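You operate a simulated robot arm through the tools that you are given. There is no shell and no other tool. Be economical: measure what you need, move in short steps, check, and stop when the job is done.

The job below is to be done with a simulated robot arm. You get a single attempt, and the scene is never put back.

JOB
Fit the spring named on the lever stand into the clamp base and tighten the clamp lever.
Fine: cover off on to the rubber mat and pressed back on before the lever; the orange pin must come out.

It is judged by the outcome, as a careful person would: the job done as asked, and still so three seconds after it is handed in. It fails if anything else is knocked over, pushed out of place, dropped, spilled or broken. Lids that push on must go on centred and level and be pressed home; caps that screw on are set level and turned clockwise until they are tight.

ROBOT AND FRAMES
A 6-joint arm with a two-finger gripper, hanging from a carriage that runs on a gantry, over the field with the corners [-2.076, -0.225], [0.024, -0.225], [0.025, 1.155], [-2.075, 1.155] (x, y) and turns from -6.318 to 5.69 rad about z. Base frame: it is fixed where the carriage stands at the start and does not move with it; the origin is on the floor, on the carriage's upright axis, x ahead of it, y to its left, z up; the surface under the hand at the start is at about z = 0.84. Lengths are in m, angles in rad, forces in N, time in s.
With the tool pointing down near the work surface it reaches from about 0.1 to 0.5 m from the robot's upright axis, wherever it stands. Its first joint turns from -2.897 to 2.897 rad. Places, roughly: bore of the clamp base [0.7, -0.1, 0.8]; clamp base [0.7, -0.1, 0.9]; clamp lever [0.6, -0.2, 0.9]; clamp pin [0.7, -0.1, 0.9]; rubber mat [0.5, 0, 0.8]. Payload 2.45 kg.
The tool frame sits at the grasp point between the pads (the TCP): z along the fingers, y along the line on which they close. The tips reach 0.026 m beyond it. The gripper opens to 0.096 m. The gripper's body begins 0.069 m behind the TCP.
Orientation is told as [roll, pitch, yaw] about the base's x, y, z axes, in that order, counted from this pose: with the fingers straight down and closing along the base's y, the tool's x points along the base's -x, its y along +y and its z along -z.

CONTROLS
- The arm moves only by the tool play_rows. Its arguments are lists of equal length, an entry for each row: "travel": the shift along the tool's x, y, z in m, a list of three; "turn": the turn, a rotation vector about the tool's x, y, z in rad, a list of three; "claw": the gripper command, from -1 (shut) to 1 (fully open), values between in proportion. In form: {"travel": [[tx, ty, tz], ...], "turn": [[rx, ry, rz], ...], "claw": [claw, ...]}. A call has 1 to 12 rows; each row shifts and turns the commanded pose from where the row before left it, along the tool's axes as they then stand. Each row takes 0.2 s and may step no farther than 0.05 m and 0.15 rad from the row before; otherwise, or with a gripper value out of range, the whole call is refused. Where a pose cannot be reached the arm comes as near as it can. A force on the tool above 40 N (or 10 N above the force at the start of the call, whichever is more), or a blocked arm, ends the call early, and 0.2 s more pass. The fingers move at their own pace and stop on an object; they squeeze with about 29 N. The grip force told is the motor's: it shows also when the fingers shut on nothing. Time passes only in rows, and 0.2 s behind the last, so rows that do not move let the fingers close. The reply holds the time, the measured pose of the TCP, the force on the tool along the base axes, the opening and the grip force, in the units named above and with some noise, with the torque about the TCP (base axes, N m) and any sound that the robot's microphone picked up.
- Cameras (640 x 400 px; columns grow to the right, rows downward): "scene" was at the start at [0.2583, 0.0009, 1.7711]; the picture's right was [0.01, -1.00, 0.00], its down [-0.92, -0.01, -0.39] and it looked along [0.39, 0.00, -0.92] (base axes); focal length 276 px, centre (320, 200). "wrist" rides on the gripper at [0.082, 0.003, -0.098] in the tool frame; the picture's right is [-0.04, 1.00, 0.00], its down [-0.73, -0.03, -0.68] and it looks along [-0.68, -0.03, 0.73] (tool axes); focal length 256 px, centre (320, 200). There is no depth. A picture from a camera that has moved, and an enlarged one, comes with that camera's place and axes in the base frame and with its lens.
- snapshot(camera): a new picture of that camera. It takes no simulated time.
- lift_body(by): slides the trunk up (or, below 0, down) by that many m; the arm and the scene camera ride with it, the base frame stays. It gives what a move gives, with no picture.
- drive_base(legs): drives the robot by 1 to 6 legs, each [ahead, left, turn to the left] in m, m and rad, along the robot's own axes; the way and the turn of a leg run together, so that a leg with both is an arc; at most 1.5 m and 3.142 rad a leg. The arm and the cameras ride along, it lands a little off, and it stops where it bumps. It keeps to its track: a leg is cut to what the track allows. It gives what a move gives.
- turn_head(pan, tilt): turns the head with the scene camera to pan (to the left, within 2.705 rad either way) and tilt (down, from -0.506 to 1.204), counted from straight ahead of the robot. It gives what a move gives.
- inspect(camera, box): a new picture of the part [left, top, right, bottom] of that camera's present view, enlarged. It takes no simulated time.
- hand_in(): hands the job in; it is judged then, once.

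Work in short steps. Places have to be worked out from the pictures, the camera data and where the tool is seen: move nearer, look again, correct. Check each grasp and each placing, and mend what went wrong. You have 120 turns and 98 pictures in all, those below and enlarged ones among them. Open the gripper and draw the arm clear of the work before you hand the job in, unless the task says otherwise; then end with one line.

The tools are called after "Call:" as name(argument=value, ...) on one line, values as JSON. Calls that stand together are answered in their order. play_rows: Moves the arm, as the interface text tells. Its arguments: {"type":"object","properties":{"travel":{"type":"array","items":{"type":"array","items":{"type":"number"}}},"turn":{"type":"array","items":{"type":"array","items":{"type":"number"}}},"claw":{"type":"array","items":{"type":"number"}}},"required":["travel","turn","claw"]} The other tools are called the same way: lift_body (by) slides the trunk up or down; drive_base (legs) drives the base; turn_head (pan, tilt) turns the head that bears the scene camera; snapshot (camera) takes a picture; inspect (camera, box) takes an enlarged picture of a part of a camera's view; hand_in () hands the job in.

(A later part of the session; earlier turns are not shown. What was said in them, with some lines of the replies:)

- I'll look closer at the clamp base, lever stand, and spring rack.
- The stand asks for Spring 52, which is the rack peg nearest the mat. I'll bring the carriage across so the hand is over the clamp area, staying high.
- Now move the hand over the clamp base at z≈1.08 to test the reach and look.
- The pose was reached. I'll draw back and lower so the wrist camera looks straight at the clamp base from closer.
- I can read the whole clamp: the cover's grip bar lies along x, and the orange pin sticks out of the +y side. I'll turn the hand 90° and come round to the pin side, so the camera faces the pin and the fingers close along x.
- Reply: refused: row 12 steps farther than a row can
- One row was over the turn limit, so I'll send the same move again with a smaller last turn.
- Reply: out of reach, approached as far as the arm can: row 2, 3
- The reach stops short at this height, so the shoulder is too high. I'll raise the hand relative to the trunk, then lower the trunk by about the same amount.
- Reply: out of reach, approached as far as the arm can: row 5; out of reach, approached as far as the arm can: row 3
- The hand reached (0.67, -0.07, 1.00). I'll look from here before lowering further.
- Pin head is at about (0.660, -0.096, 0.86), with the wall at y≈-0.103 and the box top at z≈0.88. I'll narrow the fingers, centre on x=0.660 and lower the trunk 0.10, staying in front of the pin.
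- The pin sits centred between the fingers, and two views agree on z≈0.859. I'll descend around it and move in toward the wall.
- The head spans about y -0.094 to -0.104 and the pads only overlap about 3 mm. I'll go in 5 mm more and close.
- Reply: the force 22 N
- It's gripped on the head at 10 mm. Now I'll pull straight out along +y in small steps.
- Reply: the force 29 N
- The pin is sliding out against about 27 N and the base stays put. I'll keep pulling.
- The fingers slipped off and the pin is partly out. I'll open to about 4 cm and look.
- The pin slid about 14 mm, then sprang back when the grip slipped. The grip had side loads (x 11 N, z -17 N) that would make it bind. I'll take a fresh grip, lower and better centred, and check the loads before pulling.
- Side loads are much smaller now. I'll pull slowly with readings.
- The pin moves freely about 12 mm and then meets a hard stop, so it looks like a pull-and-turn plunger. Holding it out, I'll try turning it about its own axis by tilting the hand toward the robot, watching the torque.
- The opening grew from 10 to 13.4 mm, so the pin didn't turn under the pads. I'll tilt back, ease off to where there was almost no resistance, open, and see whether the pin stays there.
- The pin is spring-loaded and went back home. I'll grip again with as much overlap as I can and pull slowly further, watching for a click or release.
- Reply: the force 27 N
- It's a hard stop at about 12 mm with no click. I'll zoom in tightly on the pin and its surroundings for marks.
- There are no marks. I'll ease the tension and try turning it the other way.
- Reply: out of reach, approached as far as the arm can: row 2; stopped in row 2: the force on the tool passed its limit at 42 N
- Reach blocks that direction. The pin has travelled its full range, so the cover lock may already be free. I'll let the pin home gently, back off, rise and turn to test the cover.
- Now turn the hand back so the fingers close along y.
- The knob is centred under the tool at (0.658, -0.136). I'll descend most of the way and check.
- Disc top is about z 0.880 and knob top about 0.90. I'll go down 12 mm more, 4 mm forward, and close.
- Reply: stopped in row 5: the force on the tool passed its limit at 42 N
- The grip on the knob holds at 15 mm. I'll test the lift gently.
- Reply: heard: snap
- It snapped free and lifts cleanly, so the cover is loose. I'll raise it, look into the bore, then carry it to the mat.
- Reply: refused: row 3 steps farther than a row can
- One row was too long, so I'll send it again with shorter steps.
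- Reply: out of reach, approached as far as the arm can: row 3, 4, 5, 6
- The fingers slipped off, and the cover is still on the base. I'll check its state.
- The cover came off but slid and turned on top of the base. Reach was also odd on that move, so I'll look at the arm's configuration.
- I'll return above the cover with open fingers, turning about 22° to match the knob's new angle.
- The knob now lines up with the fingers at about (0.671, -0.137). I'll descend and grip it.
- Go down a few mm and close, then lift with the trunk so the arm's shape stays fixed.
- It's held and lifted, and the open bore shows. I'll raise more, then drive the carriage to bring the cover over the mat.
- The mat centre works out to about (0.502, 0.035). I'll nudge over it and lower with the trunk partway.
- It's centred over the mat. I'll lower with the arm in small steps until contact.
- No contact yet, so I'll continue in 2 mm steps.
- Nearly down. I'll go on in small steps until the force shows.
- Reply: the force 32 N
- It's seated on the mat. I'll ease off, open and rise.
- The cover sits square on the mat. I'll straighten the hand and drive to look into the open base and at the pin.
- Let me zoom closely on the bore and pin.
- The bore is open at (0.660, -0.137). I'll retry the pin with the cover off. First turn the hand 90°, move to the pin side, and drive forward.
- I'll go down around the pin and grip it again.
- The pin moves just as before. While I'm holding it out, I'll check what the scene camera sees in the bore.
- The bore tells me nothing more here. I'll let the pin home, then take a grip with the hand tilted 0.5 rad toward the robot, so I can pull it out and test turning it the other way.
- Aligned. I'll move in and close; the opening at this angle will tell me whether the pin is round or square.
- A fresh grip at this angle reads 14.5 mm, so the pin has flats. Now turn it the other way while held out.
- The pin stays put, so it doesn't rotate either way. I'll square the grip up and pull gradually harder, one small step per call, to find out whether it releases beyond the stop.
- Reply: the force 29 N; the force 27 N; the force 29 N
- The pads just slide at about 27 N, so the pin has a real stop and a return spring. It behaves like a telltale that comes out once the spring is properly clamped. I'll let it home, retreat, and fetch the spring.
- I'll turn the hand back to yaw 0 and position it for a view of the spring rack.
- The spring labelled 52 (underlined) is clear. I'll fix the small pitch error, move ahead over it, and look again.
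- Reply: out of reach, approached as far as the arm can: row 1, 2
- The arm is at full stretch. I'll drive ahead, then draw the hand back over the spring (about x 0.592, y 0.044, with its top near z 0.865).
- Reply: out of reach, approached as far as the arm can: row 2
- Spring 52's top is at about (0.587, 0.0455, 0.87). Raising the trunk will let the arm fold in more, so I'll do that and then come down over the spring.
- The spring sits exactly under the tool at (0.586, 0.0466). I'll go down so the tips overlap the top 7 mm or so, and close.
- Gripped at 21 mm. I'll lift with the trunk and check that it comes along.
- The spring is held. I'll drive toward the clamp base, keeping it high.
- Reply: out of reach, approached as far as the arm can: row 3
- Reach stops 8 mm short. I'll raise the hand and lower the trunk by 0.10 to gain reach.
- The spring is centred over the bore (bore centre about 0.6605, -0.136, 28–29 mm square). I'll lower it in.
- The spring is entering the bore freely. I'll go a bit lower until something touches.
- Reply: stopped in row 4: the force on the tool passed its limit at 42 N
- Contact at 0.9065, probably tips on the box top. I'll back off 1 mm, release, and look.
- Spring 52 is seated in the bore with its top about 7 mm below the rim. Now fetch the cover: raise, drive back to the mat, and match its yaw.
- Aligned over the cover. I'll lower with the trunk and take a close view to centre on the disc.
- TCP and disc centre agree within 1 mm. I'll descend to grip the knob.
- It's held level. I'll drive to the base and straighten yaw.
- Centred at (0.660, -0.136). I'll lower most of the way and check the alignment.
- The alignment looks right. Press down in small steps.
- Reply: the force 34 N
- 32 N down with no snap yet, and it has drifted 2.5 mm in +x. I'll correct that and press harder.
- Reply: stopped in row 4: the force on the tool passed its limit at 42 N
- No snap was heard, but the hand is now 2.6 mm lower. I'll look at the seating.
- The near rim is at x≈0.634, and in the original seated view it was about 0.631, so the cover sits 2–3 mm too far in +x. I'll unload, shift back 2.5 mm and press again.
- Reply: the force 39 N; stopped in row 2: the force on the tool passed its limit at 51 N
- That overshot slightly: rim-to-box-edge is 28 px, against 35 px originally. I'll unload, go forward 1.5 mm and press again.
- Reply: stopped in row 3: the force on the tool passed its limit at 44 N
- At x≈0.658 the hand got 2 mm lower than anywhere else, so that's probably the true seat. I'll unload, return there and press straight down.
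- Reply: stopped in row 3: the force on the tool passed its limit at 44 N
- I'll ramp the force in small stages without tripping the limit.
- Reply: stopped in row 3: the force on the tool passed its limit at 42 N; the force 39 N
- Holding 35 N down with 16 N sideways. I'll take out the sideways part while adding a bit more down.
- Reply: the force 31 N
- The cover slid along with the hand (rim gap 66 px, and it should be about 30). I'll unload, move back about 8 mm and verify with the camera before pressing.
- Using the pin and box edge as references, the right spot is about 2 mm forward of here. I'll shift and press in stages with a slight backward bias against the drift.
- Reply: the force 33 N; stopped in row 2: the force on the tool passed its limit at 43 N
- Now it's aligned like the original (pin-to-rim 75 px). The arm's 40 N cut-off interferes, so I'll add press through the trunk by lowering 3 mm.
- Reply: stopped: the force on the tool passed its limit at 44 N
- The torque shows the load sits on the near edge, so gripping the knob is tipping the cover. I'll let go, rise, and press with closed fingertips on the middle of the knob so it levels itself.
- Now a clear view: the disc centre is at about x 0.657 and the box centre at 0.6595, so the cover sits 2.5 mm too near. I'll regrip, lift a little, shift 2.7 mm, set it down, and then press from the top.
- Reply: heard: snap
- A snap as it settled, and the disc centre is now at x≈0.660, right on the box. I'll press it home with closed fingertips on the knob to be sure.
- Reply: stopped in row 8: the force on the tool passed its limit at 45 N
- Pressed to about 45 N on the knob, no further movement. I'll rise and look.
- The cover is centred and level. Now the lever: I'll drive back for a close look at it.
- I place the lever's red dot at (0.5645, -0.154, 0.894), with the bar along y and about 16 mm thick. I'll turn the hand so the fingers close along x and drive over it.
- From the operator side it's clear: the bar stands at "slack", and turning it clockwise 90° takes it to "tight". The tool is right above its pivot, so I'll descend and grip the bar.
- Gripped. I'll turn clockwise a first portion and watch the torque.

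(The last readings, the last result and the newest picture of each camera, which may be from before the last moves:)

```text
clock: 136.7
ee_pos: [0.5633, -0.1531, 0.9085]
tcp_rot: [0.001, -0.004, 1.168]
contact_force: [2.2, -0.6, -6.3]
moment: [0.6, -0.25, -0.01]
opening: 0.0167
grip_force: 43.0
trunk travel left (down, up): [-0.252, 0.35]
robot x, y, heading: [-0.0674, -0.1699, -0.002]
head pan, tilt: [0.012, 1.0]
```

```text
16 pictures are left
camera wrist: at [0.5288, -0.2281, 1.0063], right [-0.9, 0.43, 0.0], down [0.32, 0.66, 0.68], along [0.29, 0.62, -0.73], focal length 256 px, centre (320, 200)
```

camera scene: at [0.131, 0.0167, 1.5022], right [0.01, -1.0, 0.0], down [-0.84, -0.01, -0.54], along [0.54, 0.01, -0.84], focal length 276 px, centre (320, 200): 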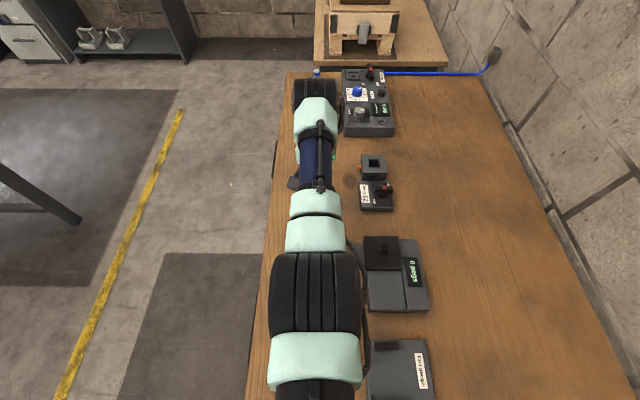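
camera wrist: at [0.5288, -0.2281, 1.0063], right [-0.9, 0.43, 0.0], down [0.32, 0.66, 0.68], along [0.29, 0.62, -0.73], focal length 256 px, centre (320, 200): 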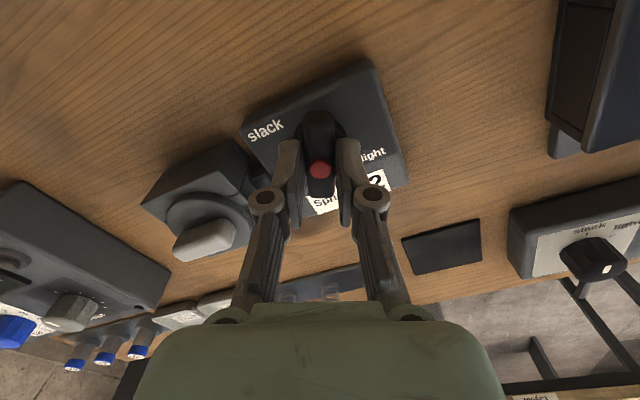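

The lever turns freely with the hand. I'll continue toward "tight".

Call:
play_rows(travel=[[0, 0, 0], [0, 0, 0], [0, 0, 0], [0, 0, 0], [0, 0, 0], [0, 0, 0], [0, 0, 0], [0, 0, 0], [0, 0, 0], [0, 0, 0], [0, 0, 0]], turn=[[0, 0, 0.11], [0, 0, 0.11], [0, 0, 0.11], [0, 0, 0.11], [0, 0, 0.11], [0, 0, 0.11], [0, 0, 0.11], [0, 0, 0.11], [0, 0, 0.11], [0, 0, 0.11], [0, 0, 0]], claw=[-1, -1, -1, -1, -1, -1, -1, -1, -1, -1, -1])

Call:
snapshot(camera="wrist")

```text
clock: 139.1
ee_pos: [0.5623, -0.1528, 0.9092]
tcp_rot: [0.004, 0.002, 0.066]
contact_force: [-7.3, 3.9, 0.8]
moment: [0.13, -0.65, -0.03]
opening: 0.0168
grip_force: 42.5
trunk travel left (down, up): [-0.252, 0.35]
robot x, y, heading: [-0.0685, -0.1674, -0.003]
head pan, tilt: [0.012, 1.0]
```

```text
15 pictures are left
camera wrist: at [0.4816, -0.1558, 1.0066], right [-0.03, 1.0, 0.0], down [0.73, 0.02, 0.68], along [0.68, 0.02, -0.73], focal length 256 px, centre (320, 200)
```

wrist: 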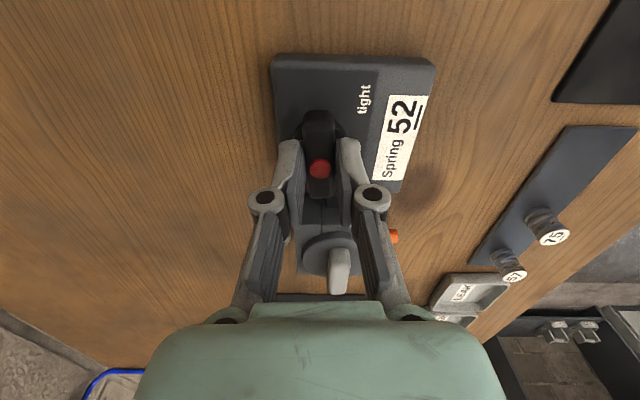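

Almost 90° and still no end-stop torque. I'll continue in small steps.

Call:
play_rows(travel=[[0, 0, 0], [0, 0, 0], [0, 0, 0], [0, 0, 0]], turn=[[0, 0, 0.05], [0, 0, 0.05], [0, 0, 0.05], [0, 0, 0]], claw=[-1, -1, -1, -1])

Call:
inspect(camera="wrist", box=[230, 40, 440, 310])

```text
clock: 140.1
ee_pos: [0.5632, -0.1535, 0.909]
tcp_rot: [0.004, 0.002, -0.082]
contact_force: [-3.6, 4.9, 2.0]
moment: [0.05, 0.41, 1.32]
opening: 0.0181
grip_force: 43.2
trunk travel left (down, up): [-0.252, 0.35]
robot x, y, heading: [-0.0707, -0.1698, -0.003]
head pan, tilt: [0.012, 1.0]
```

```text
1.48 times, centred on (335, 175) of wrist
camera zoom: at [0.4826, -0.1436, 1.0066], right [0.12, 0.99, 0.0], down [0.73, -0.09, 0.68], along [0.67, -0.08, -0.73], focal length 379 px, centre (298, 237)
```

zoom: 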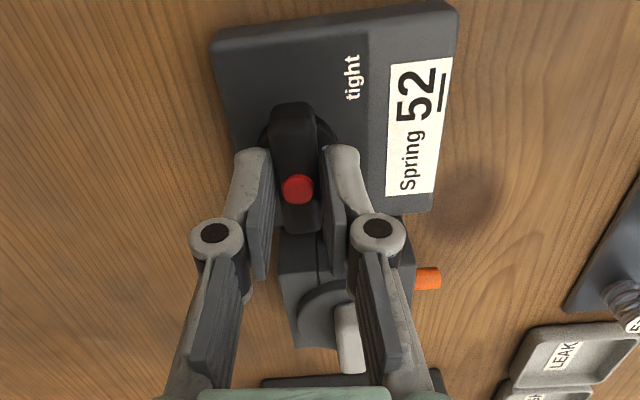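

Firm stop at 1.3 N·m: the lever is tight, and the orange pin now sticks out further. I'll release, rise and check.

Call:
play_rows(travel=[[0, 0, 0], [0, 0, 0], [0, 0, -0.03], [0, 0, -0.04], [0, 0, 0]], turn=[[0, 0, 0], [0, 0, 0], [0, 0, 0], [0, 0, 0], [0, 0, 0]], claw=[-0.2, -0.2, -0.2, -0.2, -0.2])

Call:
inspect(camera="wrist", box=[200, 20, 440, 220])

```text
clock: 141.2
ee_pos: [0.5641, -0.1537, 0.9785]
tcp_rot: [0.002, 0.0, -0.08]
contact_force: [-0.1, -0.9, 0.0]
moment: [-0.02, 0.01, -0.01]
opening: 0.0385
grip_force: 0.1
trunk travel left (down, up): [-0.252, 0.35]
robot x, y, heading: [-0.0716, -0.1664, -0.002]
head pan, tilt: [0.012, 1.0]
```

```text
2.00 times, centred on (320, 120) of wrist
camera zoom: at [0.4835, -0.1435, 1.0769], right [0.12, 0.99, 0.0], down [0.73, -0.09, 0.68], along [0.67, -0.08, -0.73], focal length 512 px, centre (320, 360)
```

zoom: 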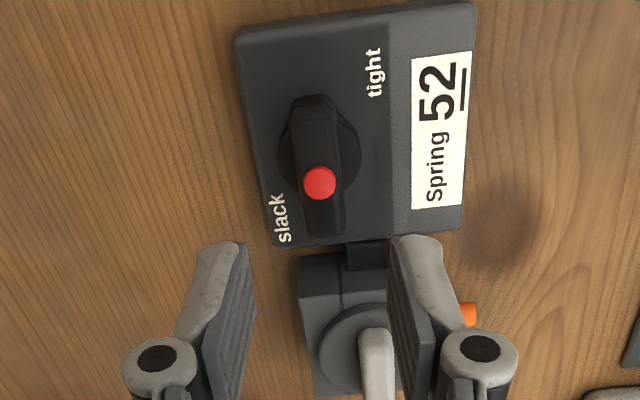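

The lever sits at tight. I'll pull back and up to inspect the pin and cover.

Call:
lift_body(by=0.08)

Call:
drive_base(legs=[[-0.06, 0.06, 0]])

Call:
inspect(camera="wrist", box=[180, 20, 380, 180])

Call:
inspect(camera="scene", box=[260, 60, 460, 220])

```text
clock: 142.4
ee_pos: [0.565, -0.1537, 1.0584]
tcp_rot: [0.002, 0.001, -0.08]
contact_force: [-0.8, -0.7, 0.2]
moment: [0.0, 0.0, 0.03]
opening: 0.0384
grip_force: 0.2
trunk travel left (down, up): [-0.332, 0.27]
robot x, y, heading: [-0.0676, -0.1709, -0.001]
head pan, tilt: [0.012, 1.0]
```

```text
clock: 143.5
ee_pos: [0.5045, -0.0926, 1.0589]
tcp_rot: [0.001, 0.001, -0.08]
contact_force: [-0.3, 0.1, -0.5]
moment: [-0.01, -0.01, 0.0]
opening: 0.0384
grip_force: 0.1
trunk travel left (down, up): [-0.332, 0.27]
robot x, y, heading: [-0.1311, -0.1144, 0.001]
head pan, tilt: [0.012, 1.0]
```

```text
2.50 times, centred on (280, 100) of wrist
camera zoom: at [0.4239, -0.0833, 1.1567], right [0.12, 0.99, 0.0], down [0.73, -0.09, 0.68], along [0.67, -0.08, -0.73], focal length 640 px, centre (420, 450)
```

zoom: 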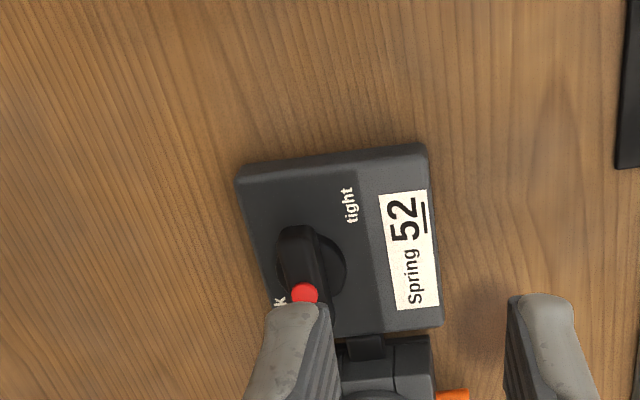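

```text
2.50 times, centred on (360, 140) of scene
camera zoom: at [0.141, -0.1079, 1.6048], right [0.01, -1.0, 0.0], down [-0.84, -0.01, -0.54], along [0.54, 0.01, -0.84], focal length 691 px, centre (220, 350)
```

zoom: 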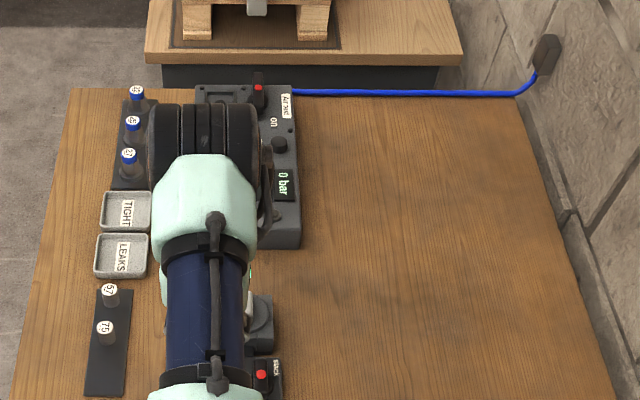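

Call:
inspect(camera="wrist", box=[250, 120, 390, 250])

```text
3.08 times, centred on (320, 185) of wrist
camera zoom: at [0.4239, -0.0833, 1.1567], right [0.12, 0.99, 0.0], down [0.73, -0.09, 0.68], along [0.67, -0.08, -0.73], focal length 788 px, centre (320, 246)
```

zoom: 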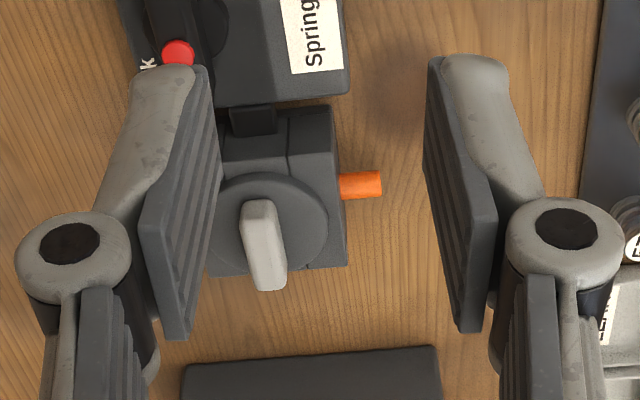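

The orange pin now stands well out, the cover is centred, and the lever is at tight. I'll open the gripper fully and rise clear.

Call:
play_rows(travel=[[0, 0, -0.02], [0, 0, 0], [0, 0, 0], [0, 0, 0]], turn=[[0, 0, 0], [0, 0, 0], [0, 0, 0], [0, 0, 0]], claw=[1, 1, 1, 1])

Call:
snapshot(camera="wrist")

```text
clock: 144.5
ee_pos: [0.5055, -0.0916, 1.0781]
tcp_rot: [0.001, 0.0, -0.081]
contact_force: [0.0, 0.1, 0.9]
moment: [0.0, 0.02, 0.02]
opening: 0.096
grip_force: 0.1
trunk travel left (down, up): [-0.332, 0.27]
robot x, y, heading: [-0.1275, -0.1083, -0.005]
head pan, tilt: [0.012, 1.0]
```

```text
9 pictures are left
camera wrist: at [0.4241, -0.083, 1.1769], right [0.12, 0.99, 0.0], down [0.73, -0.09, 0.68], along [0.67, -0.08, -0.73], focal length 256 px, centre (320, 200)
```

wrist: 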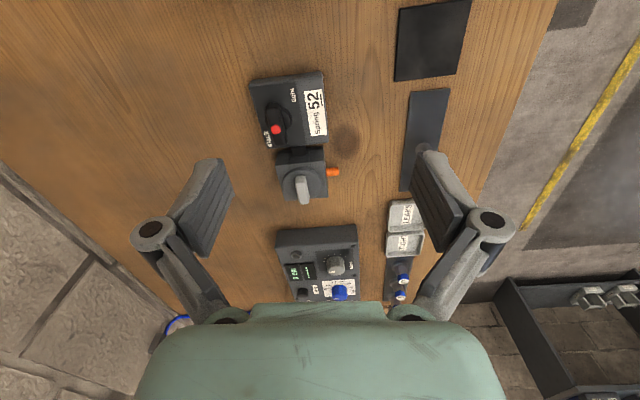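

Everything is in place and the arm is clear, so I'm handing in.

Call:
hand_in()

```text
The job is handed in.
```

Handed in: spring 52 is in the clamp base, the cover went back on centred with a snap, the lever is turned to its stop at tight, and the orange pin now stands out. On the first lift the cover slipped from the fingers and slid on top of the base before I moved it to the mat. Early on I also pulled at the pin several times, and it sprang back each time.
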